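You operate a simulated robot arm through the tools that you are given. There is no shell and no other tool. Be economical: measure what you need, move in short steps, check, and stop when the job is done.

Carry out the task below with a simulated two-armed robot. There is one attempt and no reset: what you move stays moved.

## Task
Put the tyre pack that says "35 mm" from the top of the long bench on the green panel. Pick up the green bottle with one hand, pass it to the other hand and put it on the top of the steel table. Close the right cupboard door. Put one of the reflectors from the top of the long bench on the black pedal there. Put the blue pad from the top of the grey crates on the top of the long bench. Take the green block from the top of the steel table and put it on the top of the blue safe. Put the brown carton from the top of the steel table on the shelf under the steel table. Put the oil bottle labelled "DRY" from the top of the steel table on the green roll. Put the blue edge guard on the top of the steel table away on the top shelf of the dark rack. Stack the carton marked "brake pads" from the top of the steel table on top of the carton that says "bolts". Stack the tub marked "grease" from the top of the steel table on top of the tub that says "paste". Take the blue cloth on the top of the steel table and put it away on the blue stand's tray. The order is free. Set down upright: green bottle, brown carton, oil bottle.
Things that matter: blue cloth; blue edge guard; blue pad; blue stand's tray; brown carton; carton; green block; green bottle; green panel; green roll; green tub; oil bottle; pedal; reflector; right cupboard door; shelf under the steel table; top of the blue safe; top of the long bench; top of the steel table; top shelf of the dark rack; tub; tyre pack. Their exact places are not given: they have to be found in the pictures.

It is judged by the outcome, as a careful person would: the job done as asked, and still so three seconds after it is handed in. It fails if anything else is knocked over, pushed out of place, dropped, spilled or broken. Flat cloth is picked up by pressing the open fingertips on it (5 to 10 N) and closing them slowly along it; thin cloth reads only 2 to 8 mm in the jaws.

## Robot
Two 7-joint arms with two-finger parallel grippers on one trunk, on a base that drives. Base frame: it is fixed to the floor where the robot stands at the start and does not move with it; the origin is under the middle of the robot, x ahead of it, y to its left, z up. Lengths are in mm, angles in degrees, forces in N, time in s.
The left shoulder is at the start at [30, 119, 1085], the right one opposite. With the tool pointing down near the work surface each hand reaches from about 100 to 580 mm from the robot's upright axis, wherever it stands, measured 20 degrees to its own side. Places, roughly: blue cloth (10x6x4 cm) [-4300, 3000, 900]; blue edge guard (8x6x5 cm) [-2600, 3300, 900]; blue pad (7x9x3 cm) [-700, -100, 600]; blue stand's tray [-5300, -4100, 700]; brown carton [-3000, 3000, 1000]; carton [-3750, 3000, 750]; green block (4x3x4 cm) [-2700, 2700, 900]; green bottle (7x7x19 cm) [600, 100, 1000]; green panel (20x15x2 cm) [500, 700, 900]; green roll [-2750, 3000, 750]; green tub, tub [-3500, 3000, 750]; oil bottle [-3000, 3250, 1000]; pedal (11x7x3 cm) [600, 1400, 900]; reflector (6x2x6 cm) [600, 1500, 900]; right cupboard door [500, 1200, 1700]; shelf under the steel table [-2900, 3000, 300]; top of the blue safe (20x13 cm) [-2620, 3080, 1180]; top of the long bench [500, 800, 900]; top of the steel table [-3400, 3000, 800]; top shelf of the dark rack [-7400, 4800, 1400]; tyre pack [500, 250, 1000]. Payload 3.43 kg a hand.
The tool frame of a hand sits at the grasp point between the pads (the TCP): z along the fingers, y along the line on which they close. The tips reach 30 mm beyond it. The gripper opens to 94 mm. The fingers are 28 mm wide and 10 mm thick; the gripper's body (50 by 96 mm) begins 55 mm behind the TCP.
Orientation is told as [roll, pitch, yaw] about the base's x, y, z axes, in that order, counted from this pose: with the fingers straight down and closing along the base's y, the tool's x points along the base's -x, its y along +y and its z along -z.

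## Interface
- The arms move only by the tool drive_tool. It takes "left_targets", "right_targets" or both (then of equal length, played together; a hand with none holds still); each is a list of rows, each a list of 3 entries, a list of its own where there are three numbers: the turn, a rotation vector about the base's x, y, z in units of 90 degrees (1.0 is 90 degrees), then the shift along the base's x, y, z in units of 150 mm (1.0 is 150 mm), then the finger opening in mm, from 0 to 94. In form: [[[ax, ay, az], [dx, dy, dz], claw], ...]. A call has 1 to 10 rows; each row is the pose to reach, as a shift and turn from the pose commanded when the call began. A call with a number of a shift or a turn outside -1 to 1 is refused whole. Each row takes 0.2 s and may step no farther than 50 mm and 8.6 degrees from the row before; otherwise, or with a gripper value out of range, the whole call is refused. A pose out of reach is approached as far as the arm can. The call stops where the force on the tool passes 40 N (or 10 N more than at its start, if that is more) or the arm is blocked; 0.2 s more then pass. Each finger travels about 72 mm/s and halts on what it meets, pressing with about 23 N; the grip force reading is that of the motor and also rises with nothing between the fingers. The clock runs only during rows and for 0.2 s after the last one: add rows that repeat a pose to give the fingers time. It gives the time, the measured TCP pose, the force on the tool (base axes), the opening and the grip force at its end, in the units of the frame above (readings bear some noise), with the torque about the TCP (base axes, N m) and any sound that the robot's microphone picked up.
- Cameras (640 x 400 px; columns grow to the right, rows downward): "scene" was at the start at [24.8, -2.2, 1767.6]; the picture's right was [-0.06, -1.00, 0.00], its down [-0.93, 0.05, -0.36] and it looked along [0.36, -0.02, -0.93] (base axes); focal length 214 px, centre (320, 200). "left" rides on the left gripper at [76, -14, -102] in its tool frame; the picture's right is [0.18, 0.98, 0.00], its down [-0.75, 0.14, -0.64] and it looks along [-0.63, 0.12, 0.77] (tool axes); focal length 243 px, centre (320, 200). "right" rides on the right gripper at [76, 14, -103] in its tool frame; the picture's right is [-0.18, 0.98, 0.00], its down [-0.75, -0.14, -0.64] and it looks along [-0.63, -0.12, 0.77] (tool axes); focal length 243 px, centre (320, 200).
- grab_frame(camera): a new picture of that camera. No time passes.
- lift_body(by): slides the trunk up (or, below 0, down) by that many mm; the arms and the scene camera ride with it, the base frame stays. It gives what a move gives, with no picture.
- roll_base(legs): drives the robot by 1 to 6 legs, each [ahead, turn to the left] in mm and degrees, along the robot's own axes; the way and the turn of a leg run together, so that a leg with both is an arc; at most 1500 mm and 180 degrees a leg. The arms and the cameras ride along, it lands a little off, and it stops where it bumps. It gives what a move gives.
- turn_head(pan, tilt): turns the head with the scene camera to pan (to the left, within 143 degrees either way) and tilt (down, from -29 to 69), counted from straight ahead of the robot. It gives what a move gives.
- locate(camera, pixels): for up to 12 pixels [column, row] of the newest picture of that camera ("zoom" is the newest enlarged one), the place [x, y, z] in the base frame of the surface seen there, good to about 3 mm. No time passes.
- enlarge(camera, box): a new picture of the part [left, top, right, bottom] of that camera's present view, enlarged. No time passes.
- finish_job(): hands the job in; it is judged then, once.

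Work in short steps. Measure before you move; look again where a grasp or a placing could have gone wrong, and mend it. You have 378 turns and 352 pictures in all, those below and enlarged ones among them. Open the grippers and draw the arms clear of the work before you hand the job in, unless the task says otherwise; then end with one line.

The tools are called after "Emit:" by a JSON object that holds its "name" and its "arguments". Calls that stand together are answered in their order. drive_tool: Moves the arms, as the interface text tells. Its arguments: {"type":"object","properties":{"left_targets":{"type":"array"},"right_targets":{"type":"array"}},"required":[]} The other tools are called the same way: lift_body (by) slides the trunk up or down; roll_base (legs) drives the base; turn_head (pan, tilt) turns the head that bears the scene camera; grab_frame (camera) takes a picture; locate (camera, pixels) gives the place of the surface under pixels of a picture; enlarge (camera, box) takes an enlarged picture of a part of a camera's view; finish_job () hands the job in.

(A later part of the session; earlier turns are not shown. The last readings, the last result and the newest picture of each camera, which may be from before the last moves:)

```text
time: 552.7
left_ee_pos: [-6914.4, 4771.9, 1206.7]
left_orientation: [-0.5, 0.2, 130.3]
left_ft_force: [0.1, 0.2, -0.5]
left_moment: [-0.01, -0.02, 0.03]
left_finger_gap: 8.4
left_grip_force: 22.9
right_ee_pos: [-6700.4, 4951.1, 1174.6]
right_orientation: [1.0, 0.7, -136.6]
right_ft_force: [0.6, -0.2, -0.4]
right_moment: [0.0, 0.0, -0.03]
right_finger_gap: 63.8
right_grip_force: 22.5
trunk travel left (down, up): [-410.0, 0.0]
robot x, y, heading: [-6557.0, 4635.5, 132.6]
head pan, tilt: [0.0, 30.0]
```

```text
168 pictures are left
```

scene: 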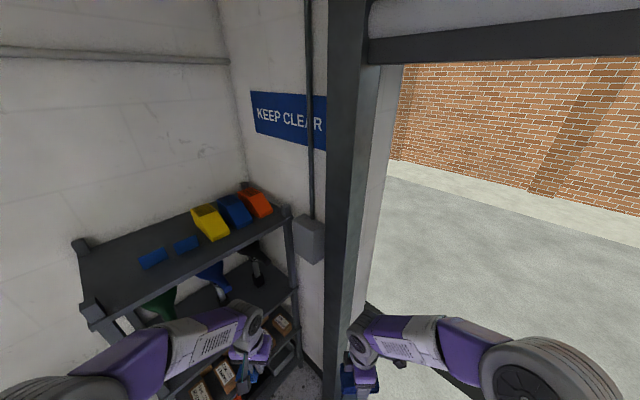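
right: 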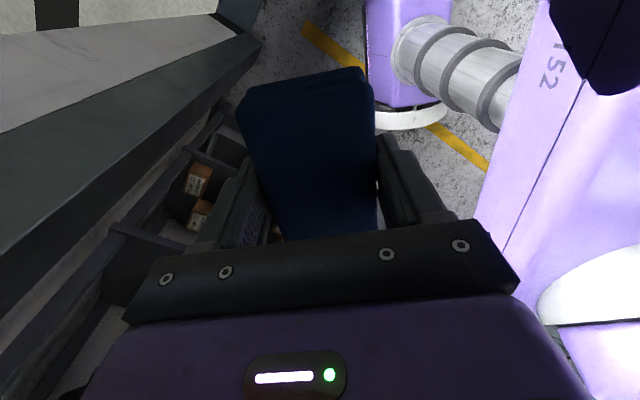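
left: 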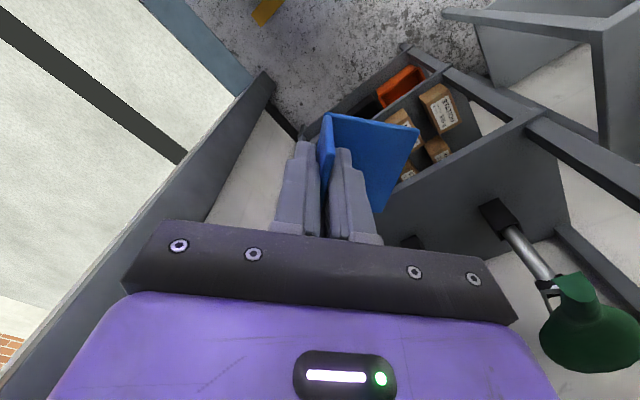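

Emit:
{"name": "locate", "arguments": {"camera": "scene", "pixels": [[100, 300], [130, 285], [190, 268], [250, 232], [155, 255], [185, 243], [88, 247], [285, 212], [210, 225], [120, 260]]}}

```text
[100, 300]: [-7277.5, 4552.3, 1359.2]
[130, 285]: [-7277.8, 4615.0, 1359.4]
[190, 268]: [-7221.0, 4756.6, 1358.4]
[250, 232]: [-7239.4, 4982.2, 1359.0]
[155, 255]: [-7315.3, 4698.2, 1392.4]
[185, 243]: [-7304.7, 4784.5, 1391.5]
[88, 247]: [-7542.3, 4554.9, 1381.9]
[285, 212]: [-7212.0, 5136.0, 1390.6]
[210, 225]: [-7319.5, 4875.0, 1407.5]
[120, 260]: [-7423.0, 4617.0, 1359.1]
```

Everything is still held. Free shelf space is around (-7290,4600), z 1359. I tuck the right hand (cloth) back and to the side first.

Emit:
{"name": "drive_tool", "arguments": {"right_targets": [[[0, 0, 0], [0.3, 0.03, 0], 30], [[0, 0, 0], [0.6, 0.07, 0], 30], [[0, 0, 0], [0.9, 0.1, 0], 30]]}}

Emit:
{"name": "drive_tool", "arguments": {"right_targets": [[[0, 0, 0], [0.3, 0.03, 0], 30], [[0, 0, 0], [0.6, 0.07, 0], 30], [[0, 0, 0], [0.9, 0.1, 0], 30]]}}

```text
time: 553.5
left_ee_pos: [-6915.1, 4770.9, 1207.1]
left_orientation: [-0.3, 0.2, 130.4]
left_ft_force: [0.4, 0.0, -0.7]
left_moment: [0.01, 0.03, -0.01]
left_finger_gap: 8.6
left_grip_force: 22.9
right_ee_pos: [-6567.9, 4970.8, 1179.0]
right_orientation: [1.0, 0.6, -136.5]
right_ft_force: [-1.0, -0.2, 0.1]
right_moment: [0.04, 0.0, 0.01]
right_finger_gap: 63.8
right_grip_force: 23.4
right hand out of reach, approached as far as the arm can: row 3
trunk travel left (down, up): [-410.0, 0.0]
robot x, y, heading: [-6556.3, 4634.6, 132.6]
head pan, tilt: [0.0, 30.0]
```

```text
time: 554.3
left_ee_pos: [-6915.4, 4770.1, 1207.5]
left_orientation: [-0.4, 0.1, 130.5]
left_ft_force: [0.0, -0.2, -0.7]
left_moment: [-0.01, 0.03, 0.02]
left_finger_gap: 8.2
left_grip_force: 23.0
right_ee_pos: [-6427.3, 5001.5, 1183.2]
right_orientation: [1.0, 0.5, -136.6]
right_ft_force: [-0.1, -0.4, 0.3]
right_moment: [0.02, 0.02, -0.01]
right_finger_gap: 63.4
right_grip_force: 23.0
right hand out of reach, approached as far as the arm can: row 1, 2, 3
trunk travel left (down, up): [-410.0, 0.0]
robot x, y, heading: [-6560.7, 4637.4, 132.6]
head pan, tilt: [0.0, 30.0]
```

Now I raise the left hand with the guard to z≈1450.

Emit:
{"name": "drive_tool", "arguments": {"left_targets": [[[0, 0, 0], [0, 0, 0.3], 0], [[0, 0, 0], [0, 0, 0.6], 0], [[0, 0, 0], [0, 0, 0.9], 0], [[0, 0, 0], [0, 0, 1.0], 0]]}}

Emit:
{"name": "drive_tool", "arguments": {"left_targets": [[[0, 0, 0], [0, 0, 0.3], 0], [[0, 0, 0], [0, 0, 0.6], 0]]}}

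```text
time: 555.3
left_ee_pos: [-6912.4, 4769.3, 1357.9]
left_orientation: [-0.4, 0.2, 130.4]
left_ft_force: [0.0, 0.0, -0.7]
left_moment: [0.0, 0.01, -0.03]
left_finger_gap: 8.4
left_grip_force: 23.1
right_ee_pos: [-6429.5, 5002.3, 1182.6]
right_orientation: [1.0, 0.6, -136.6]
right_ft_force: [0.3, 0.3, -0.6]
right_moment: [-0.01, 0.01, -0.03]
right_finger_gap: 63.5
right_grip_force: 23.4
trunk travel left (down, up): [-410.0, 0.0]
robot x, y, heading: [-6560.5, 4637.4, 132.4]
head pan, tilt: [0.0, 30.0]
```

```text
time: 555.9
left_ee_pos: [-6914.9, 4771.6, 1445.9]
left_orientation: [-0.4, 0.1, 130.3]
left_ft_force: [0.1, 0.4, -0.1]
left_moment: [-0.01, -0.03, -0.02]
left_finger_gap: 8.2
left_grip_force: 23.1
right_ee_pos: [-6430.1, 5002.6, 1183.4]
right_orientation: [1.1, 0.5, -136.6]
right_ft_force: [-0.2, -0.3, -1.0]
right_moment: [-0.02, 0.04, 0.01]
right_finger_gap: 63.6
right_grip_force: 22.9
trunk travel left (down, up): [-410.0, 0.0]
robot x, y, heading: [-6556.2, 4637.1, 132.7]
head pan, tilt: [0.0, 30.0]
```

Emit:
{"name": "roll_base", "arguments": {"legs": [[0, 39.7], [330, 0], [0, 7.7]]}}

Emit:
{"name": "turn_head", "arguments": {"pan": 15, "tilt": 45}}

Emit:
{"name": "grab_frame", "arguments": {"camera": "scene"}}

Emit:
{"name": "grab_frame", "arguments": {"camera": "left"}}

```text
time: 559.4
left_ee_pos: [-7123.2, 4538.7, 1445.8]
left_orientation: [-0.5, 0.2, 170.4]
left_ft_force: [0.5, 0.0, -0.9]
left_moment: [0.06, 0.01, -0.02]
left_finger_gap: 8.2
left_grip_force: 23.1
right_ee_pos: [-6895.3, 5024.0, 1182.7]
right_orientation: [1.8, 0.1, -98.9]
right_ft_force: [0.4, -0.7, -0.3]
right_moment: [0.03, 0.07, 0.0]
right_finger_gap: 63.7
right_grip_force: 23.2
trunk travel left (down, up): [-410.0, 0.0]
robot x, y, heading: [-6764.1, 4661.7, 173.0]
head pan, tilt: [0.0, 30.0]
stopped in leg 2: the force on the tool passed its limit at 120 N (the readings are from after the stop); the commanded pose is now the measured one
```

```text
time: 560.1
left_ee_pos: [-7121.8, 4537.4, 1446.8]
left_orientation: [-0.4, 0.2, 170.3]
left_ft_force: [-0.4, -0.4, 0.1]
left_moment: [0.02, 0.0, 0.01]
left_finger_gap: 8.5
left_grip_force: 23.0
right_ee_pos: [-6894.5, 5025.4, 1183.4]
right_orientation: [1.7, 0.1, -98.8]
right_ft_force: [0.7, 0.0, 0.4]
right_moment: [0.03, 0.11, -0.05]
right_finger_gap: 63.5
right_grip_force: 22.3
trunk travel left (down, up): [-410.0, 0.0]
robot x, y, heading: [-6761.1, 4663.5, 172.7]
head pan, tilt: [15.0, 45.0]
```

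```text
167 pictures are left
```

scene: 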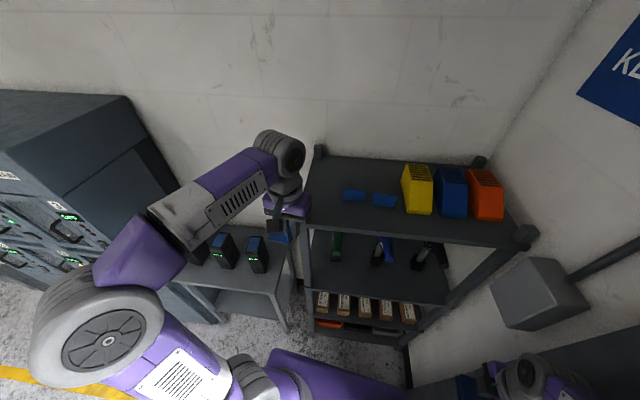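

```text
166 pictures are left
```

left: 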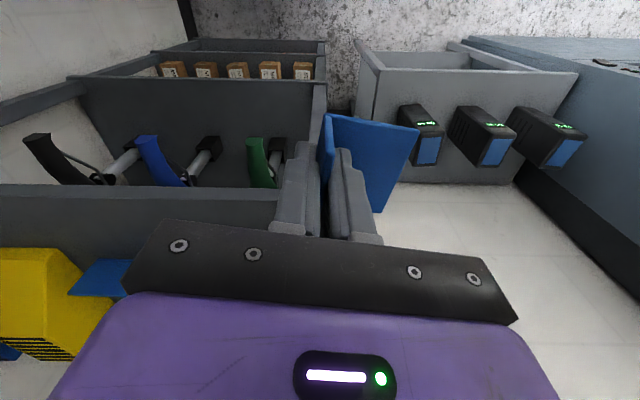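

The right hand again met the fixed door frame (cloth still held, 63.5 mm). I back up and approach farther from that wall, at y≈4570.

Emit:
{"name": "roll_base", "arguments": {"legs": [[-220, 0], [0, 17.5], [320, 0], [0, -10]]}}

Emit:
{"name": "grab_frame", "arguments": {"camera": "scene"}}

Emit:
{"name": "grab_frame", "arguments": {"camera": "right"}}

```text
time: 565.2
left_ee_pos: [-7199.1, 4409.0, 1445.9]
left_orientation: [-0.4, 0.2, 177.7]
left_ft_force: [0.4, -0.3, -0.1]
left_moment: [0.0, -0.03, -0.02]
left_finger_gap: 8.3
left_grip_force: 23.5
right_ee_pos: [-7035.5, 4920.5, 1182.5]
right_orientation: [1.9, 0.0, -91.5]
right_ft_force: [-0.7, -0.6, -1.9]
right_moment: [0.02, -0.01, 0.04]
right_finger_gap: 63.8
right_grip_force: 22.7
trunk travel left (down, up): [-410.0, 0.0]
robot x, y, heading: [-6857.7, 4581.6, -180.1]
head pan, tilt: [15.0, 45.0]
```

```text
165 pictures are left
```

scene: 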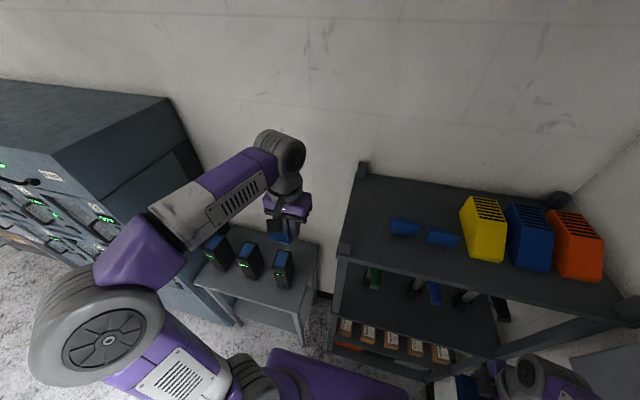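

```text
164 pictures are left
```

right: 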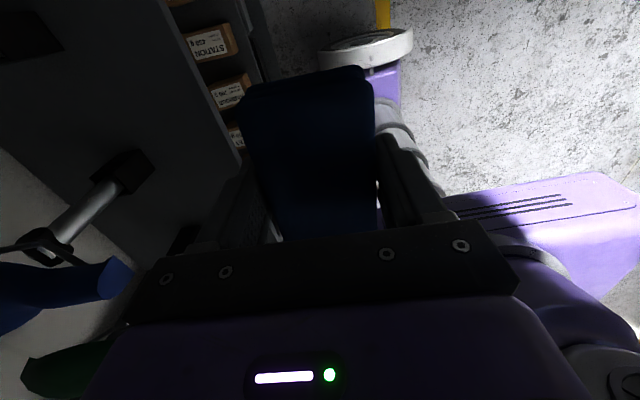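

I drive 90 mm closer.

Emit:
{"name": "roll_base", "arguments": {"legs": [[90, 0]]}}

Emit:
{"name": "drive_tool", "arguments": {"left_targets": [[[0, 0, 0], [0.05, 0.25, 0.05], 0], [[0, 0, 0], [0.1, 0.5, 0.1], 0], [[0, 0, 0], [0.1, 0.75, 0.1], 0], [[0, 0, 0], [0.1, 1.0, 0.1], 0]]}}

Emit:
{"name": "grab_frame", "arguments": {"camera": "left"}}

Emit:
{"name": "grab_frame", "arguments": {"camera": "scene"}}

```text
time: 566.3
left_ee_pos: [-7290.7, 4408.6, 1445.6]
left_orientation: [-0.5, 0.1, 177.7]
left_ft_force: [0.4, -0.2, 0.4]
left_moment: [0.05, 0.01, 0.0]
left_finger_gap: 8.6
left_grip_force: 23.1
right_ee_pos: [-7125.5, 4919.7, 1182.1]
right_orientation: [1.7, 0.0, -91.6]
right_ft_force: [-0.6, -0.4, 0.1]
right_moment: [0.03, -0.02, 0.0]
right_finger_gap: 63.5
right_grip_force: 23.3
trunk travel left (down, up): [-410.0, 0.0]
robot x, y, heading: [-6948.9, 4577.8, 180.1]
head pan, tilt: [15.0, 45.0]
```

```text
time: 567.3
left_ee_pos: [-7272.1, 4561.2, 1464.0]
left_orientation: [-0.4, 0.2, 177.8]
left_ft_force: [0.1, 0.0, -0.5]
left_moment: [0.0, 0.05, -0.01]
left_finger_gap: 8.7
left_grip_force: 23.5
right_ee_pos: [-7124.7, 4922.0, 1181.9]
right_orientation: [1.7, 0.0, -91.6]
right_ft_force: [0.8, -0.5, 0.2]
right_moment: [-0.03, 0.02, 0.01]
right_finger_gap: 63.8
right_grip_force: 22.4
trunk travel left (down, up): [-410.0, 0.0]
robot x, y, heading: [-6946.8, 4578.2, 180.1]
head pan, tilt: [15.0, 45.0]
```

```text
163 pictures are left
```

left: 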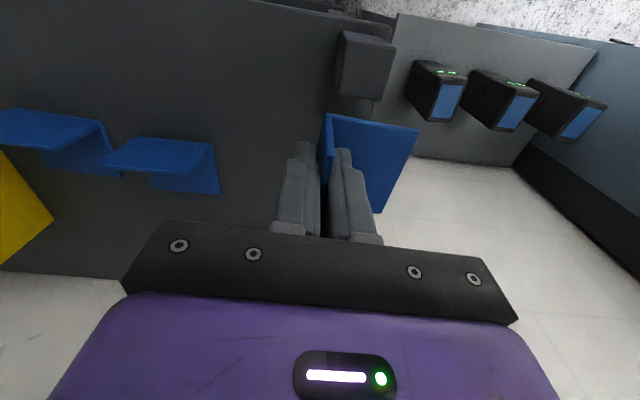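

```text
162 pictures are left
```

scene: 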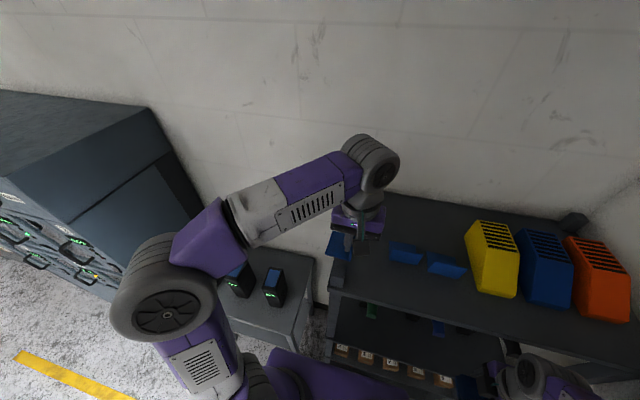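

Emit:
{"name": "locate", "arguments": {"camera": "left", "pixels": [[215, 170], [218, 190], [125, 160], [355, 90], [340, 40], [280, 120], [300, 100]]}}

Emit:
{"name": "drive_tool", "arguments": {"left_targets": [[[0, 0, 0], [0, 0.2, 0], 0], [[0, 0, 0], [0, 0.35, 0], 0]]}}

Emit:
{"name": "grab_frame", "arguments": {"camera": "left"}}

```text
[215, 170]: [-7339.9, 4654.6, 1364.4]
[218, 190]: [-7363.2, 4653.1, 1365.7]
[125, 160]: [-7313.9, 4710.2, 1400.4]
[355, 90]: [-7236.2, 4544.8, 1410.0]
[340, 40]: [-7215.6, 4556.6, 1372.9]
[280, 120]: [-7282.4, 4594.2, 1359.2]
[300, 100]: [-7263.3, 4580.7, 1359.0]
```

```text
time: 567.9
left_ee_pos: [-7273.6, 4611.3, 1463.4]
left_orientation: [-0.3, 0.1, 177.7]
left_ft_force: [0.5, 0.1, -0.3]
left_moment: [0.01, 0.02, -0.04]
left_finger_gap: 8.4
left_grip_force: 23.2
right_ee_pos: [-7126.3, 4922.2, 1181.6]
right_orientation: [1.7, 0.1, -91.6]
right_ft_force: [0.6, 0.7, -0.8]
right_moment: [0.01, 0.0, -0.02]
right_finger_gap: 63.8
right_grip_force: 22.8
trunk travel left (down, up): [-410.0, 0.0]
robot x, y, heading: [-6948.5, 4581.6, 180.1]
head pan, tilt: [15.0, 45.0]
```

```text
161 pictures are left
```

left: 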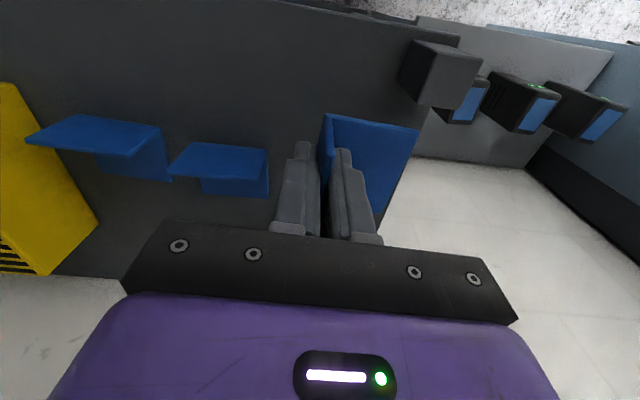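

Emit:
{"name": "drive_tool", "arguments": {"left_targets": [[[0, 0, 0], [0, 0.07, -0.15], 0], [[0, 0, 0], [0, 0.07, -0.3], 0], [[0, 0, 0], [0, 0.07, -0.36], 0], [[0, 0, 0], [0, 0.07, -0.39], 0], [[0, 0, 0], [0, 0.07, -0.41], 0]]}}

Emit:
{"name": "grab_frame", "arguments": {"camera": "left"}}

```text
time: 569.1
left_ee_pos: [-7274.2, 4622.6, 1400.1]
left_orientation: [-0.5, -0.1, 177.7]
left_ft_force: [0.4, 1.2, 5.5]
left_moment: [-0.07, 0.08, -0.07]
left_finger_gap: 8.7
left_grip_force: 23.0
right_ee_pos: [-7125.3, 4920.3, 1182.6]
right_orientation: [1.8, 0.1, -91.5]
right_ft_force: [0.1, -0.1, 0.6]
right_moment: [-0.03, 0.02, 0.0]
right_finger_gap: 63.8
right_grip_force: 22.7
trunk travel left (down, up): [-410.0, 0.0]
robot x, y, heading: [-6947.4, 4579.2, 180.2]
head pan, tilt: [15.0, 45.0]
```

```text
160 pictures are left
```

left: 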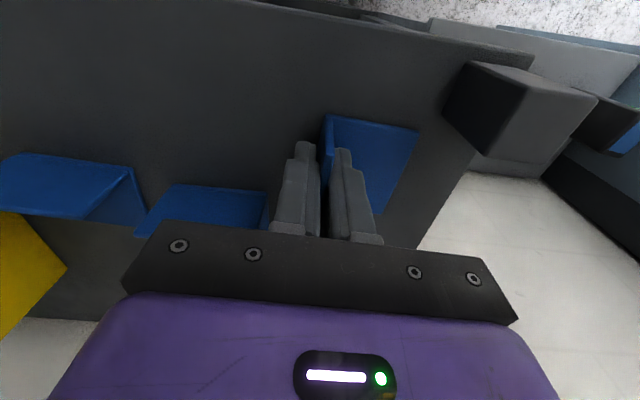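

Contact with the shelf, guard fully on it. I release and rise.

Emit:
{"name": "drive_tool", "arguments": {"left_targets": [[[0, 0, 0], [0, 0, 0], 14], [[0, 0, 0], [0, 0, 0], 22], [[0, 0, 0], [0, 0, 0], 26], [[0, 0, 0], [0, 0, 0.15], 26], [[0, 0, 0], [0, 0, 0.35], 26], [[0, 0, 0], [0.1, -0.1, 0.6], 26]]}}

Emit:
{"name": "grab_frame", "arguments": {"camera": "left"}}

Emit:
{"name": "enlarge", "arguments": {"camera": "scene", "box": [300, 170, 480, 320]}}

```text
time: 570.5
left_ee_pos: [-7259.0, 4605.5, 1488.7]
left_orientation: [-0.5, 0.1, 177.7]
left_ft_force: [-0.1, 0.3, -0.7]
left_moment: [-0.03, 0.05, 0.0]
left_finger_gap: 26.1
left_grip_force: 0.1
right_ee_pos: [-7123.8, 4919.7, 1182.8]
right_orientation: [1.7, 0.1, -91.5]
right_ft_force: [-0.1, -0.5, -0.7]
right_moment: [0.04, -0.04, 0.01]
right_finger_gap: 63.9
right_grip_force: 23.0
trunk travel left (down, up): [-410.0, 0.0]
robot x, y, heading: [-6948.4, 4579.2, 180.2]
head pan, tilt: [15.0, 45.0]
```

```text
159 pictures are left
```

left: 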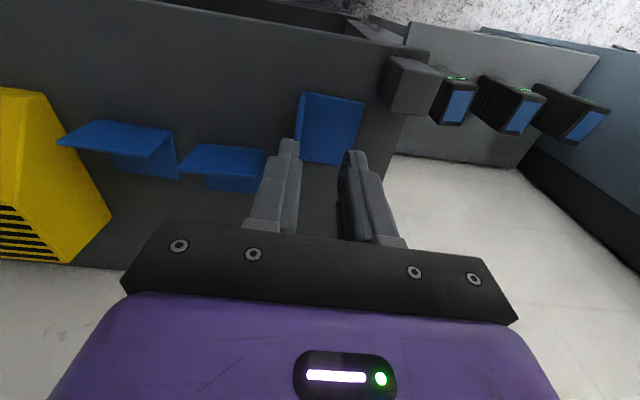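

```text
2.67 times, centred on (390, 245) of scene
```

zoom: 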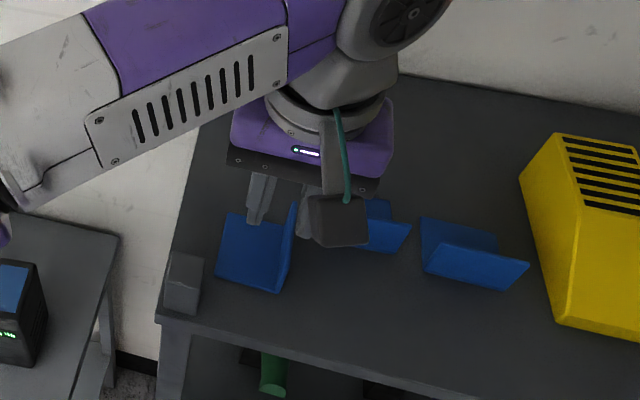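

The guard stands on the top shelf. I back out, lower the trunk, and turn south to look for the way to the blue stand.

Emit:
{"name": "roll_base", "arguments": {"legs": [[-500, 0], [0, 90]]}}

Emit:
{"name": "lift_body", "arguments": {"by": -60}}

Emit:
{"name": "turn_head", "arguments": {"pan": 0, "tilt": 20}}

Emit:
{"name": "grab_frame", "arguments": {"camera": "scene"}}

```text
time: 577.4
left_ee_pos: [-6454.0, 4268.5, 1488.2]
left_orientation: [-0.4, 0.3, -91.4]
left_ft_force: [0.3, -0.1, 0.2]
left_moment: [0.02, 0.0, 0.0]
left_finger_gap: 26.4
left_grip_force: 0.1
right_ee_pos: [-6769.1, 4398.8, 1183.4]
right_orientation: [1.7, 0.0, -0.5]
right_ft_force: [0.6, 0.4, 0.0]
right_moment: [-0.01, 0.0, 0.03]
right_finger_gap: 63.7
right_grip_force: 22.3
trunk travel left (down, up): [-410.0, 0.0]
robot x, y, heading: [-6432.0, 4578.9, -89.0]
head pan, tilt: [15.0, 45.0]
```

```text
time: 578.4
left_ee_pos: [-6454.1, 4269.8, 1428.2]
left_orientation: [-0.4, 0.3, -91.3]
left_ft_force: [-0.7, 0.1, 0.4]
left_moment: [-0.01, -0.03, 0.05]
left_finger_gap: 26.1
left_grip_force: 0.1
right_ee_pos: [-6769.8, 4398.1, 1122.1]
right_orientation: [1.6, 0.0, -0.6]
right_ft_force: [0.0, 0.3, -0.2]
right_moment: [-0.02, -0.04, 0.0]
right_finger_gap: 63.9
right_grip_force: 23.3
trunk travel left (down, up): [-350.0, 60.0]
robot x, y, heading: [-6431.8, 4581.6, -89.1]
head pan, tilt: [15.0, 45.0]
```

```text
time: 579.3
left_ee_pos: [-6453.3, 4269.0, 1428.2]
left_orientation: [-0.4, 0.2, -91.3]
left_ft_force: [0.4, 0.1, 0.0]
left_moment: [-0.02, -0.04, -0.01]
left_finger_gap: 26.1
left_grip_force: 0.1
right_ee_pos: [-6771.0, 4398.7, 1122.1]
right_orientation: [1.8, 0.0, -0.7]
right_ft_force: [-0.3, -0.1, -0.3]
right_moment: [0.04, 0.01, 0.0]
right_finger_gap: 63.7
right_grip_force: 23.2
trunk travel left (down, up): [-350.0, 60.0]
robot x, y, heading: [-6434.0, 4581.1, -89.2]
head pan, tilt: [0.0, 20.0]
```

```text
157 pictures are left
```

scene: 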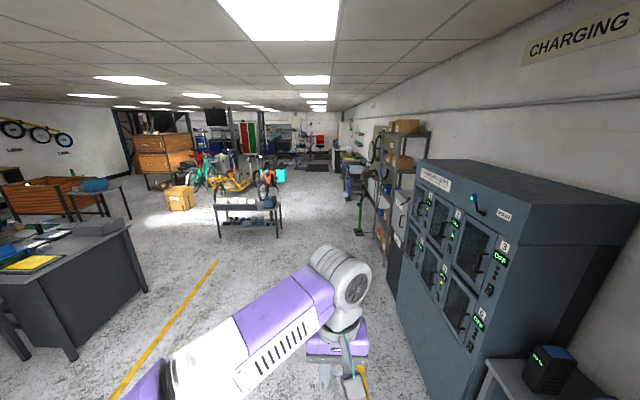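

Emit:
{"name": "locate", "arguments": {"camera": "scene", "pixels": [[395, 260], [420, 380], [358, 232], [278, 235], [220, 235], [388, 225], [350, 195], [300, 165], [300, 150], [280, 200]]}}

Emit:
{"name": "enlarge", "arguments": {"camera": "scene", "box": [200, 110, 400, 235]}}

```text
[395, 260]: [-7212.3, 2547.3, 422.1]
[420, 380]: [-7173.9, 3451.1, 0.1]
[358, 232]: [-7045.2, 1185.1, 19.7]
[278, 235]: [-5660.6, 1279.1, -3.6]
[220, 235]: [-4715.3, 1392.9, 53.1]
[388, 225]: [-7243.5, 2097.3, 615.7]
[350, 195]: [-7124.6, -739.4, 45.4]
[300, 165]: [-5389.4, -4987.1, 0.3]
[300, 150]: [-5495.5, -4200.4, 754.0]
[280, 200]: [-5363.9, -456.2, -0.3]
```

```text
3.20 times, centred on (300, 172) of scene
```

zoom: 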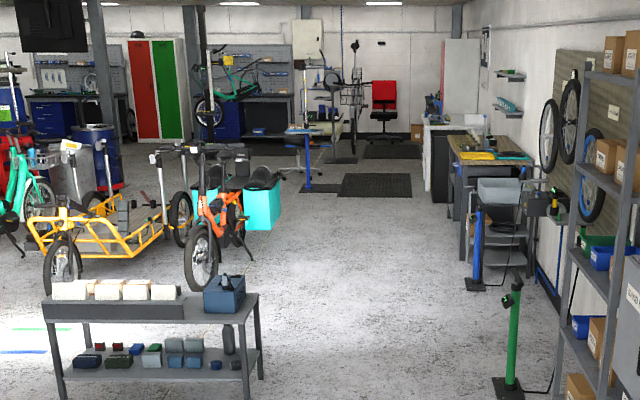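

The blue stand's tray is near (-5495,-4200,750). The corridor at x≈-6150 (between trolley/bikes and wall benches) is clear; I drive down it.

Emit:
{"name": "roll_base", "arguments": {"legs": [[0, 9.5], [1500, 0], [0, -10], [1500, 0], [1500, 0], [500, 0]]}}

Emit:
{"name": "drive_tool", "arguments": {"left_targets": [[[0, 0, 0], [0.2, 0, -0.25], 60], [[0, 0, 0], [0.4, 0, -0.5], 94], [[0, 0, 0], [0.6, 0, -0.75], 94], [[0, 0, 0], [0.8, 0, -1.0], 94]]}}

Emit:
{"name": "turn_head", "arguments": {"pan": 10, "tilt": 20}}

Emit:
{"name": "grab_frame", "arguments": {"camera": "scene"}}

```text
time: 604.4
left_ee_pos: [-5995.0, -635.1, 1429.2]
left_orientation: [-0.4, 0.1, -88.3]
left_ft_force: [0.1, 0.8, -0.1]
left_moment: [-0.02, -0.01, 0.02]
left_finger_gap: 26.0
left_grip_force: 0.1
right_ee_pos: [-6318.4, -523.9, 1122.2]
right_orientation: [1.7, 0.0, 2.4]
right_ft_force: [0.8, 0.1, -0.5]
right_moment: [0.03, 0.0, 0.05]
right_finger_gap: 63.5
right_grip_force: 23.4
trunk travel left (down, up): [-350.0, 60.0]
robot x, y, heading: [-5989.0, -321.1, -85.9]
head pan, tilt: [0.0, 20.0]
```

```text
time: 605.4
left_ee_pos: [-5873.8, -637.0, 1277.2]
left_orientation: [-0.5, 0.1, -88.2]
left_ft_force: [0.6, 0.4, -0.6]
left_moment: [-0.03, 0.03, 0.0]
left_finger_gap: 94.1
left_grip_force: 0.1
right_ee_pos: [-6317.5, -524.0, 1122.6]
right_orientation: [1.6, 0.1, 2.5]
right_ft_force: [-0.3, 0.1, -0.5]
right_moment: [0.02, 0.04, -0.01]
right_finger_gap: 63.8
right_grip_force: 22.8
trunk travel left (down, up): [-350.0, 60.0]
robot x, y, heading: [-5990.6, -320.0, -86.0]
head pan, tilt: [0.0, 20.0]
```

```text
time: 606.1
left_ee_pos: [-5874.7, -636.7, 1276.8]
left_orientation: [-0.4, 0.1, -88.3]
left_ft_force: [0.5, 0.1, -0.2]
left_moment: [0.0, -0.04, 0.03]
left_finger_gap: 94.2
left_grip_force: 0.0
right_ee_pos: [-6318.8, -523.5, 1122.0]
right_orientation: [1.7, 0.0, 2.4]
right_ft_force: [0.3, -1.5, -1.1]
right_moment: [-0.02, 0.03, 0.01]
right_finger_gap: 64.0
right_grip_force: 22.7
trunk travel left (down, up): [-350.0, 60.0]
robot x, y, heading: [-5985.4, -325.4, -86.0]
head pan, tilt: [10.0, 20.0]
```

```text
155 pictures are left
```

scene: 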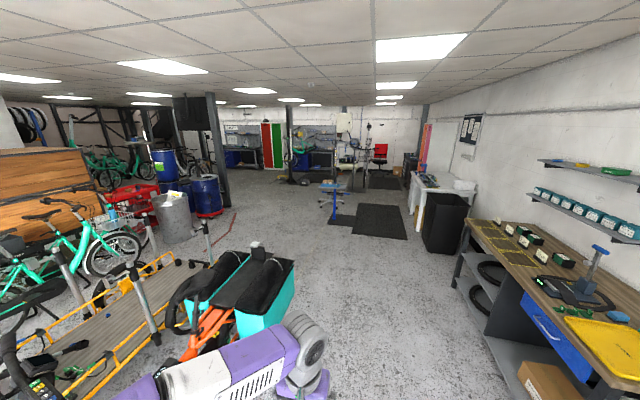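

Emit:
{"name": "locate", "arguments": {"camera": "scene", "pixels": [[290, 310], [293, 262], [255, 245], [330, 185], [335, 205], [380, 205], [350, 232], [405, 235], [440, 250], [480, 280], [500, 370], [345, 188]]}}

Emit:
{"name": "enlarge", "arguments": {"camera": "scene", "box": [290, 140, 410, 240]}}

```text
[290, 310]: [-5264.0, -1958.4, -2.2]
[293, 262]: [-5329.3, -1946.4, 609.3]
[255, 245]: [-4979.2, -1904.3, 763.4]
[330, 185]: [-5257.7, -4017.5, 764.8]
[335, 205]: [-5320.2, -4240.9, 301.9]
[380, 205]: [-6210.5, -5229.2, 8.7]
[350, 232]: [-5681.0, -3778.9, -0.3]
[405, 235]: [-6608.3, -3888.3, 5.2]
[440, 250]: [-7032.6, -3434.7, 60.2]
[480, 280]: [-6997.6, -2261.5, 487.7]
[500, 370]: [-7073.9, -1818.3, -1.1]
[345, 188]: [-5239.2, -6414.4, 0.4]
```

```text
4.00 times, centred on (350, 190) of scene
```

zoom: 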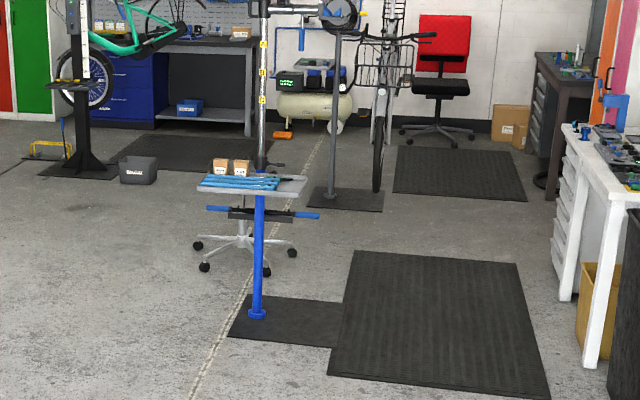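

Tray at about (-5290,-4100,765) with some tools on it. I drive on to about y=-2900 and look closer.

Emit:
{"name": "roll_base", "arguments": {"legs": [[1500, 0], [1050, 0]]}}

Emit:
{"name": "turn_head", "arguments": {"pan": 25, "tilt": 35}}

Emit:
{"name": "grab_frame", "arguments": {"camera": "scene"}}

```text
time: 618.5
left_ee_pos: [-5762.0, -3180.6, 1277.4]
left_orientation: [-0.4, 0.1, -91.2]
left_ft_force: [0.5, -1.5, -0.2]
left_moment: [0.03, 0.02, 0.01]
left_finger_gap: 94.1
left_grip_force: 0.0
right_ee_pos: [-6199.3, -3046.0, 1122.1]
right_orientation: [1.8, 0.1, -0.4]
right_ft_force: [0.2, -0.5, -0.5]
right_moment: [-0.01, 0.02, 0.01]
right_finger_gap: 63.7
right_grip_force: 22.7
trunk travel left (down, up): [-350.0, 60.0]
robot x, y, heading: [-5862.3, -2864.7, -88.9]
head pan, tilt: [10.0, 20.0]
```

```text
time: 619.3
left_ee_pos: [-5761.9, -3180.8, 1277.5]
left_orientation: [-0.4, 0.0, -91.1]
left_ft_force: [0.1, -0.6, -0.4]
left_moment: [0.02, 0.0, 0.0]
left_finger_gap: 94.0
left_grip_force: 0.0
right_ee_pos: [-6199.8, -3046.9, 1121.6]
right_orientation: [1.7, 0.0, -0.4]
right_ft_force: [0.0, -0.4, -0.2]
right_moment: [-0.02, 0.0, -0.02]
right_finger_gap: 63.9
right_grip_force: 22.3
trunk travel left (down, up): [-350.0, 60.0]
robot x, y, heading: [-5858.2, -2867.0, -89.0]
head pan, tilt: [25.0, 35.0]
```

```text
153 pictures are left
```

scene: 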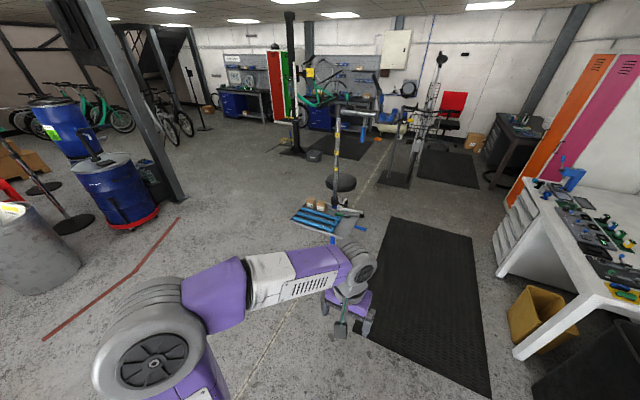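

Emit:
{"name": "enlarge", "arguments": {"camera": "scene", "box": [270, 180, 390, 260]}}

Emit:
{"name": "locate", "arguments": {"camera": "zoom", "pixels": [[110, 195], [200, 245], [340, 240], [250, 150], [340, 180], [400, 180], [300, 230], [230, 200], [160, 165], [420, 230], [325, 265], [350, 265]]}}

```text
5.00 times, centred on (330, 220) of scene
```

zoom: 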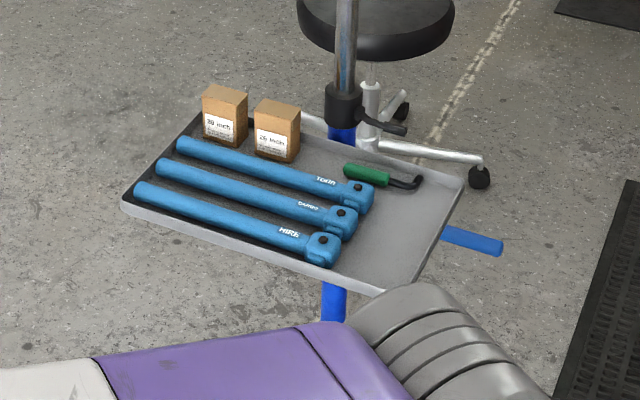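

```text
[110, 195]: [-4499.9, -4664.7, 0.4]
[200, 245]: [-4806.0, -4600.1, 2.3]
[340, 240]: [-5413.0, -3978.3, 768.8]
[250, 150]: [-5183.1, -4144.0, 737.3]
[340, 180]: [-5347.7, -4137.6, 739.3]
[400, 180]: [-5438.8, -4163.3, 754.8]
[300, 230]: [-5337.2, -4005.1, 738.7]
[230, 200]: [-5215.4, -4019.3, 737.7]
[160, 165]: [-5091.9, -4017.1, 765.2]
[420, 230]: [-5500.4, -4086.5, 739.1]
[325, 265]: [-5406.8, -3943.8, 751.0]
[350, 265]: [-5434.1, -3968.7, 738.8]
```

Emit:
{"name": "locate", "arguments": {"camera": "zoom", "pixels": [[383, 288], [460, 182], [400, 262], [440, 215], [370, 272], [420, 195], [385, 215], [365, 240], [335, 265], [125, 205], [372, 200], [420, 182]]}}

Emit:
{"name": "enlarge", "arguments": {"camera": "scene", "box": [320, 195, 380, 245]}}

```text
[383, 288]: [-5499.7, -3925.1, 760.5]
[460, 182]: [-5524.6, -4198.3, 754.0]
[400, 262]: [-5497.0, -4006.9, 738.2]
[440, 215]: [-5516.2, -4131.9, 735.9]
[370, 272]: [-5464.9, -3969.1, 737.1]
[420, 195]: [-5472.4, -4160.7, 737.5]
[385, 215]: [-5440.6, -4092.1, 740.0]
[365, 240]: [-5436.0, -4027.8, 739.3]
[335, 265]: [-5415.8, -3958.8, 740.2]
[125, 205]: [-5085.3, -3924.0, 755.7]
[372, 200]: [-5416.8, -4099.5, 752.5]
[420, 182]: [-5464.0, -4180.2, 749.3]
```

```text
8.00 times, centred on (350, 220) of scene
```

zoom: 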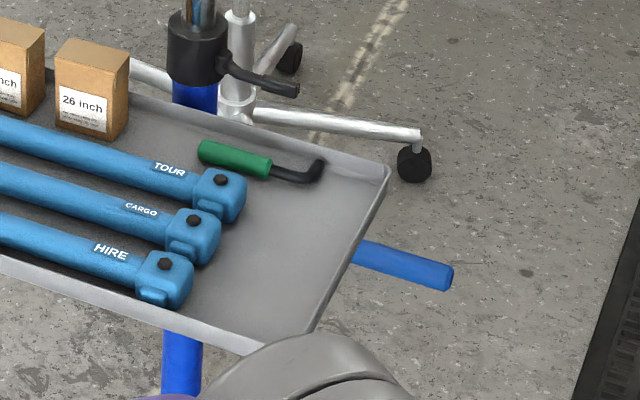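

Emit:
{"name": "locate", "arguments": {"camera": "zoom", "pixels": [[198, 300], [228, 250], [252, 205], [330, 180], [355, 195], [335, 245], [305, 310], [318, 325], [250, 320], [180, 270], [210, 222], [235, 185]]}}

```text
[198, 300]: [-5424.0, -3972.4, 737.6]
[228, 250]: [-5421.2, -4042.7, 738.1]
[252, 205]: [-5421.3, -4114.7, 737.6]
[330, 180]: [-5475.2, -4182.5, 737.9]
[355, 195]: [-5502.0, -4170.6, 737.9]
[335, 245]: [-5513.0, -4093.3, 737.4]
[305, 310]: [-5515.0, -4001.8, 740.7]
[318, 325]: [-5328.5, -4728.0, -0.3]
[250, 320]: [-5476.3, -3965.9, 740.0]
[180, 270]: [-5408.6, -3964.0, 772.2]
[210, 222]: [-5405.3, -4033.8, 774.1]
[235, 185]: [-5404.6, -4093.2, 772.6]
```

The tray's right part is free: x -5420…-5517, y -3935…-4150, floor z≈738. I check the stand's upright, then drive to (-5440,-3540).

Emit:
{"name": "locate", "arguments": {"camera": "scene", "pixels": [[337, 150], [338, 120], [345, 210], [360, 113], [348, 240], [360, 250], [375, 240], [385, 115]]}}

Emit:
{"name": "roll_base", "arguments": {"legs": [[0, 30.8], [790, 0], [0, -31.8]]}}

Emit:
{"name": "turn_head", "arguments": {"pan": 0, "tilt": 50}}

Emit:
{"name": "grab_frame", "arguments": {"camera": "scene"}}

```text
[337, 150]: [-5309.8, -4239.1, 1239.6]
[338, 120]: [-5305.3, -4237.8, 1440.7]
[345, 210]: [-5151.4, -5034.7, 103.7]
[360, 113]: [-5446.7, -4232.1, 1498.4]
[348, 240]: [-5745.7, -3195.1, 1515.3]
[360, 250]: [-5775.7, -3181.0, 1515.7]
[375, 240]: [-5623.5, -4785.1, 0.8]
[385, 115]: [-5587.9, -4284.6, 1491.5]
```

```text
time: 626.6
left_ee_pos: [-5363.7, -3870.0, 1278.5]
left_orientation: [-0.4, 0.1, -93.2]
left_ft_force: [0.0, -0.1, -0.1]
left_moment: [0.02, -0.01, 0.0]
left_finger_gap: 93.9
left_grip_force: 0.1
right_ee_pos: [-5795.3, -3718.2, 1122.3]
right_orientation: [1.8, 0.0, -2.5]
right_ft_force: [1.6, 0.2, -1.0]
right_moment: [-0.01, 0.01, 0.02]
right_finger_gap: 63.8
right_grip_force: 23.5
trunk travel left (down, up): [-350.0, 60.0]
robot x, y, heading: [-5451.5, -3549.5, -91.0]
head pan, tilt: [25.0, 35.0]
```

```text
time: 627.5
left_ee_pos: [-5364.1, -3869.1, 1277.8]
left_orientation: [-0.4, 0.1, -93.2]
left_ft_force: [0.0, -0.7, 0.3]
left_moment: [0.01, 0.02, 0.05]
left_finger_gap: 93.9
left_grip_force: 0.0
right_ee_pos: [-5796.3, -3718.1, 1121.6]
right_orientation: [1.8, 0.0, -2.4]
right_ft_force: [0.0, 0.6, 0.6]
right_moment: [-0.03, 0.01, -0.03]
right_finger_gap: 63.9
right_grip_force: 22.8
trunk travel left (down, up): [-350.0, 60.0]
robot x, y, heading: [-5450.4, -3546.2, -91.0]
head pan, tilt: [0.0, 50.0]
```

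```text
150 pictures are left
```

scene: 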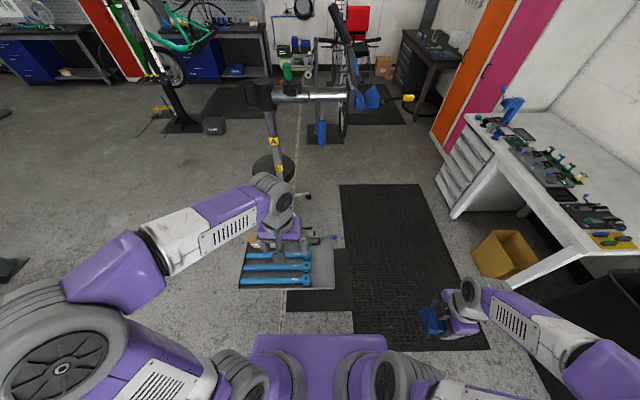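

I bring the right hand around: level it, then turn it -88° so the cloth's length lies along y.

Emit:
{"name": "drive_tool", "arguments": {"right_targets": [[[-0.02, 0, 0], [0.2, -0.1, 0], 30], [[-0.02, 0, 0], [0.4, -0.3, 0], 30], [[-0.02, 0, 0], [0.6, -0.5, 0], 30]]}}

Emit:
{"name": "drive_tool", "arguments": {"right_targets": [[[0, 0, -0.095], [0.1, 0, 0], 30], [[0, 0, -0.19], [0.2, -0.1, 0], 30], [[0, 0, -0.285], [0.3, -0.2, 0], 30], [[0, 0, -0.38], [0.4, -0.3, 0], 30], [[0, 0, -0.475], [0.5, -0.4, 0], 30], [[0, 0, -0.57], [0.6, -0.5, 0], 30], [[0, 0, -0.665], [0.7, -0.6, 0], 30], [[0, 0, -0.76], [0.8, -0.7, 0], 30], [[0, 0, -0.855], [0.9, -0.8, 0], 30], [[0, 0, -0.95], [1.0, -0.9, 0], 30]]}}

Emit:
{"name": "grab_frame", "arguments": {"camera": "scene"}}

```text
time: 628.3
left_ee_pos: [-5363.9, -3871.3, 1277.4]
left_orientation: [-0.5, 0.2, -93.2]
left_ft_force: [-0.1, -0.6, -0.5]
left_moment: [0.0, 0.02, -0.01]
left_finger_gap: 94.4
left_grip_force: 0.1
right_ee_pos: [-5707.3, -3796.1, 1119.2]
right_orientation: [0.0, 0.0, -2.6]
right_ft_force: [1.0, -1.1, -0.2]
right_moment: [0.02, -0.05, -0.07]
right_finger_gap: 63.9
right_grip_force: 22.8
right hand out of reach, approached as far as the arm can: row 1, 2
trunk travel left (down, up): [-350.0, 60.0]
robot x, y, heading: [-5452.6, -3550.1, -91.0]
head pan, tilt: [0.0, 50.0]
```

```text
time: 630.5
left_ee_pos: [-5363.3, -3869.7, 1277.2]
left_orientation: [-0.4, 0.2, -93.2]
left_ft_force: [-0.7, 0.3, -0.7]
left_moment: [0.03, 0.03, -0.02]
left_finger_gap: 94.0
left_grip_force: 0.2
right_ee_pos: [-5556.2, -3928.7, 1121.7]
right_orientation: [-0.1, 0.0, -88.1]
right_ft_force: [-0.7, 0.3, -1.1]
right_moment: [-0.03, -0.01, -0.02]
right_finger_gap: 63.7
right_grip_force: 22.5
trunk travel left (down, up): [-350.0, 60.0]
robot x, y, heading: [-5449.3, -3548.5, -91.1]
head pan, tilt: [0.0, 50.0]
```

```text
149 pictures are left
```

scene: 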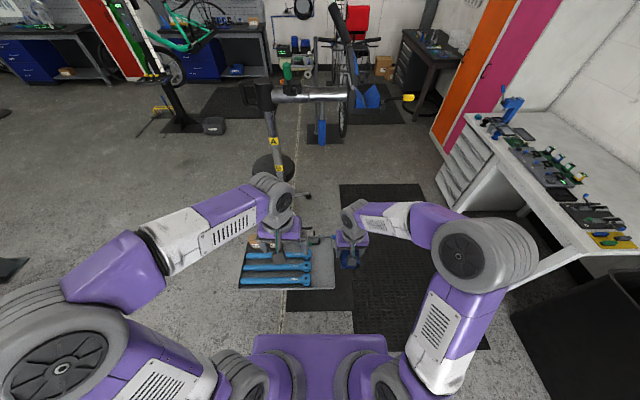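

Emit:
{"name": "drive_tool", "arguments": {"left_targets": [[[0, 0, 0], [0.25, 0.1, 0], 94], [[0, 0, 0], [0.5, 0.2, 0], 94], [[0, 0, 0], [0.75, 0.3, 0], 94]]}}

Emit:
{"name": "enlarge", "arguments": {"camera": "scene", "box": [270, 225, 366, 300]}}

Emit:
{"name": "locate", "arguments": {"camera": "zoom", "pixels": [[300, 220], [305, 260], [310, 295], [320, 220], [322, 260], [330, 300], [390, 230], [400, 280], [405, 310], [415, 300]]}}

```text
time: 631.3
left_ee_pos: [-5253.7, -3825.0, 1277.3]
left_orientation: [-0.6, 0.2, -93.4]
left_ft_force: [0.6, 1.9, 0.6]
left_moment: [0.01, 0.01, 0.0]
left_finger_gap: 93.9
left_grip_force: 0.0
right_ee_pos: [-5557.0, -3927.3, 1122.6]
right_orientation: [-0.1, -0.1, -88.0]
right_ft_force: [0.2, -0.2, -0.3]
right_moment: [0.0, 0.02, 0.0]
right_finger_gap: 63.6
right_grip_force: 23.4
trunk travel left (down, up): [-350.0, 60.0]
robot x, y, heading: [-5450.6, -3549.0, -90.9]
head pan, tilt: [0.0, 50.0]
```

```text
5.33 times, centred on (318, 262) of scene
```

zoom: 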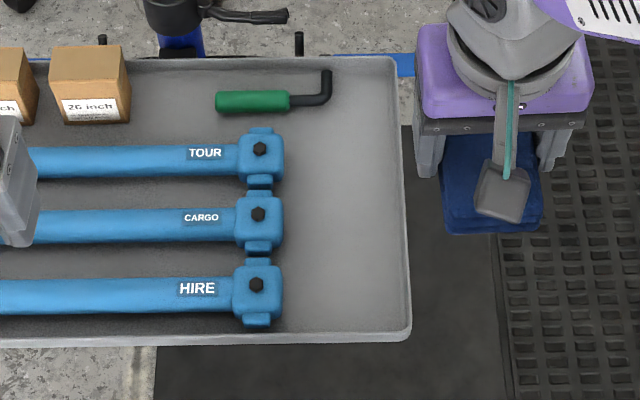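

```text
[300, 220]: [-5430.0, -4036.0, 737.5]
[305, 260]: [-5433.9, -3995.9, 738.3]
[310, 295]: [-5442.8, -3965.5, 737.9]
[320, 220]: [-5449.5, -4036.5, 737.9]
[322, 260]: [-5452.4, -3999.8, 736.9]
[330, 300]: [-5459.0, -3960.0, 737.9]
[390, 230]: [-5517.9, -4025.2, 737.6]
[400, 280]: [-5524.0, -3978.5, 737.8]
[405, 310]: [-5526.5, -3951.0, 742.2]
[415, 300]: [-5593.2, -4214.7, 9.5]
```

Heads end at x≈-5416 and the tray wall is at ≈-5522, so the gap is ~105 mm. I bring the cloth over (-5469,-4030) and lower.

Emit:
{"name": "drive_tool", "arguments": {"right_targets": [[[0, 0, -0.02], [0.15, -0.17, -0.2], 30], [[0, 0, -0.02], [0.3, -0.34, -0.4], 30], [[0, 0, -0.02], [0.45, -0.51, -0.6], 30], [[0, 0, -0.02], [0.585, -0.685, -0.8], 30], [[0, 0, -0.02], [0.585, -0.685, -1.0], 30]]}}

Emit:
{"name": "drive_tool", "arguments": {"right_targets": [[[0, 0, 0], [0, 0, -0.3], 30], [[0, 0, 0], [0, 0, -0.6], 30], [[0, 0, 0], [0, 0, -0.85], 30]]}}

Emit:
{"name": "grab_frame", "arguments": {"camera": "right"}}

Emit:
{"name": "enlarge", "arguments": {"camera": "scene", "box": [270, 225, 366, 300]}}

```text
time: 632.5
left_ee_pos: [-5255.2, -3827.1, 1276.8]
left_orientation: [-0.5, 0.1, -93.2]
left_ft_force: [-0.1, 0.1, -0.1]
left_moment: [-0.01, 0.0, -0.01]
left_finger_gap: 94.1
left_grip_force: 0.0
right_ee_pos: [-5467.6, -4033.6, 972.2]
right_orientation: [0.0, -0.1, -89.8]
right_ft_force: [0.2, -0.2, -0.5]
right_moment: [0.04, -0.06, -0.02]
right_finger_gap: 63.5
right_grip_force: 22.9
trunk travel left (down, up): [-350.0, 60.0]
robot x, y, heading: [-5452.2, -3546.0, -91.0]
head pan, tilt: [0.0, 50.0]
```

```text
time: 633.3
left_ee_pos: [-5254.6, -3829.0, 1276.6]
left_orientation: [-0.4, 0.2, -93.2]
left_ft_force: [-0.3, -0.4, -0.3]
left_moment: [0.0, 0.01, 0.01]
left_finger_gap: 93.9
left_grip_force: 0.1
right_ee_pos: [-5469.6, -4032.2, 844.5]
right_orientation: [-0.1, -0.2, -89.8]
right_ft_force: [-0.3, 0.6, -0.8]
right_moment: [0.01, 0.03, 0.02]
right_finger_gap: 63.9
right_grip_force: 23.1
trunk travel left (down, up): [-350.0, 60.0]
robot x, y, heading: [-5452.6, -3548.9, -90.9]
head pan, tilt: [0.0, 50.0]
```

```text
147 pictures are left
```

right: 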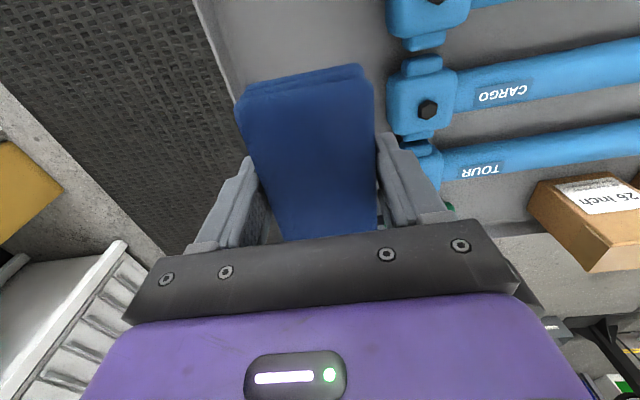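

```text
5.33 times, centred on (318, 262) of scene
```

zoom: 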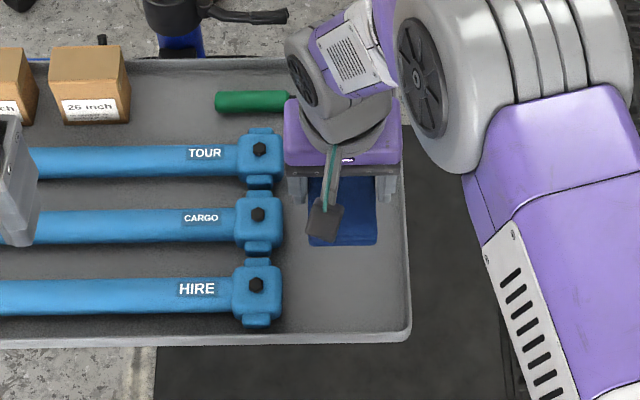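

Emit:
{"name": "drive_tool", "arguments": {"right_targets": [[[0, 0, 0], [0.005, 0, -0.2], 30], [[0, 0, 0], [0.005, 0, -0.38], 30], [[0, 0, 0], [0.005, 0, -0.43], 30], [[0, 0, 0], [0.005, 0, -0.46], 30], [[0, 0, 0], [0.005, 0, -0.48], 30]]}}

Emit:
{"name": "enlarge", "arguments": {"camera": "scene", "box": [290, 235, 366, 295]}}

```text
time: 634.5
left_ee_pos: [-5254.5, -3826.0, 1277.7]
left_orientation: [-0.4, 0.0, -93.2]
left_ft_force: [-0.4, 0.5, -0.8]
left_moment: [-0.01, -0.02, -0.02]
left_finger_gap: 93.9
left_grip_force: 0.2
right_ee_pos: [-5468.0, -4029.8, 771.3]
right_orientation: [0.0, 0.0, -89.9]
right_ft_force: [0.8, -0.3, 0.0]
right_moment: [0.01, -0.01, -0.03]
right_finger_gap: 63.5
right_grip_force: 23.3
trunk travel left (down, up): [-350.0, 60.0]
robot x, y, heading: [-5456.0, -3548.6, -90.8]
head pan, tilt: [0.0, 50.0]
```

```text
6.67 times, centred on (328, 265) of scene
```

zoom: 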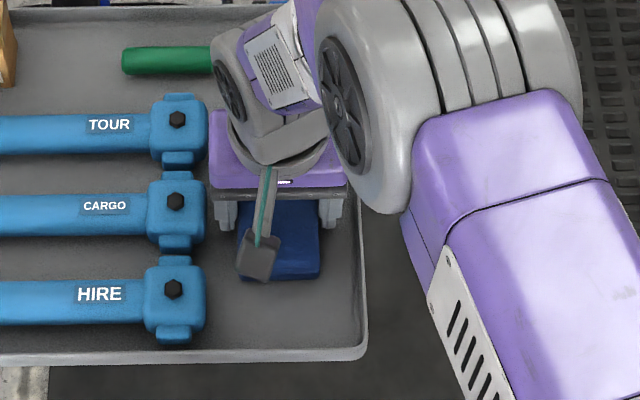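

Emit:
{"name": "drive_tool", "arguments": {"right_targets": [[[0, 0, 0], [0, 0, -0.015], 30], [[0, 0, 0], [0, 0, -0.02], 30], [[0, 0, 0], [0, 0, -0.02], 30]]}}

```text
time: 635.3
left_ee_pos: [-5255.7, -3826.0, 1277.4]
left_orientation: [-0.4, 0.2, -93.3]
left_ft_force: [1.0, -0.3, -0.3]
left_moment: [-0.01, 0.0, 0.01]
left_finger_gap: 93.6
left_grip_force: 0.1
right_ee_pos: [-5467.3, -4031.4, 770.8]
right_orientation: [-0.1, -0.4, -89.8]
right_ft_force: [-3.4, 3.0, 19.1]
right_moment: [0.29, 0.09, 0.03]
right_finger_gap: 63.6
right_grip_force: 23.2
trunk travel left (down, up): [-350.0, 60.0]
robot x, y, heading: [-5453.1, -3548.5, -90.8]
head pan, tilt: [0.0, 50.0]
```

Contact (19 N). I open just a little (to 73) and rise straight up.

Emit:
{"name": "drive_tool", "arguments": {"right_targets": [[[0, 0, 0], [0, 0, 0.01], 68], [[0, 0, 0], [0, 0, 0.01], 73], [[0, 0, 0], [0, 0, 0.01], 73], [[0, 0, 0], [0, 0, 0.15], 73], [[0, 0, 0], [0, 0, 0.4], 73], [[0, 0, 0], [0, 0, 0.7], 73], [[0, 0, 0], [0, 0, 1.0], 73]]}}

Emit:
{"name": "grab_frame", "arguments": {"camera": "right"}}

Emit:
{"name": "enlarge", "arguments": {"camera": "scene", "box": [270, 225, 366, 300]}}

```text
time: 636.9
left_ee_pos: [-5254.2, -3826.3, 1278.2]
left_orientation: [-0.4, 0.1, -93.2]
left_ft_force: [0.0, 0.1, -0.4]
left_moment: [-0.02, -0.01, -0.01]
left_finger_gap: 93.9
left_grip_force: 0.1
right_ee_pos: [-5467.3, -4029.1, 918.6]
right_orientation: [-0.1, 0.0, -89.7]
right_ft_force: [0.1, 0.8, 0.4]
right_moment: [-0.02, -0.02, -0.01]
right_finger_gap: 72.7
right_grip_force: 0.1
trunk travel left (down, up): [-350.0, 60.0]
robot x, y, heading: [-5452.9, -3551.0, -91.0]
head pan, tilt: [0.0, 50.0]
```

```text
144 pictures are left
```

right: 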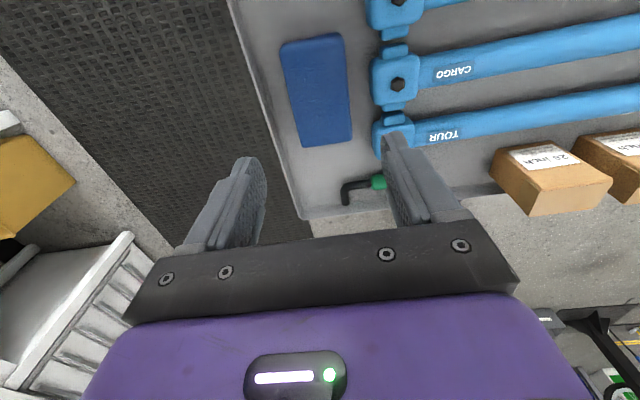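

```text
5.33 times, centred on (318, 262) of scene
```

zoom: 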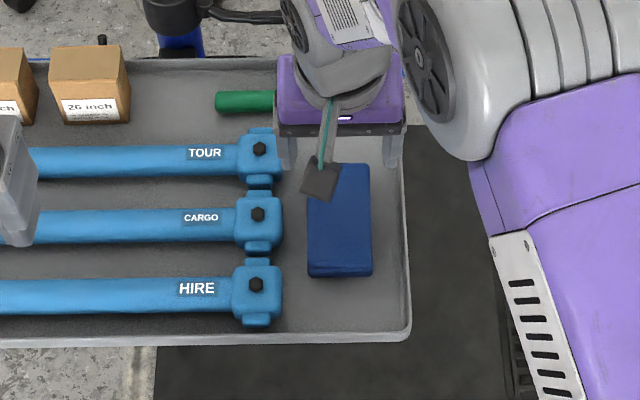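

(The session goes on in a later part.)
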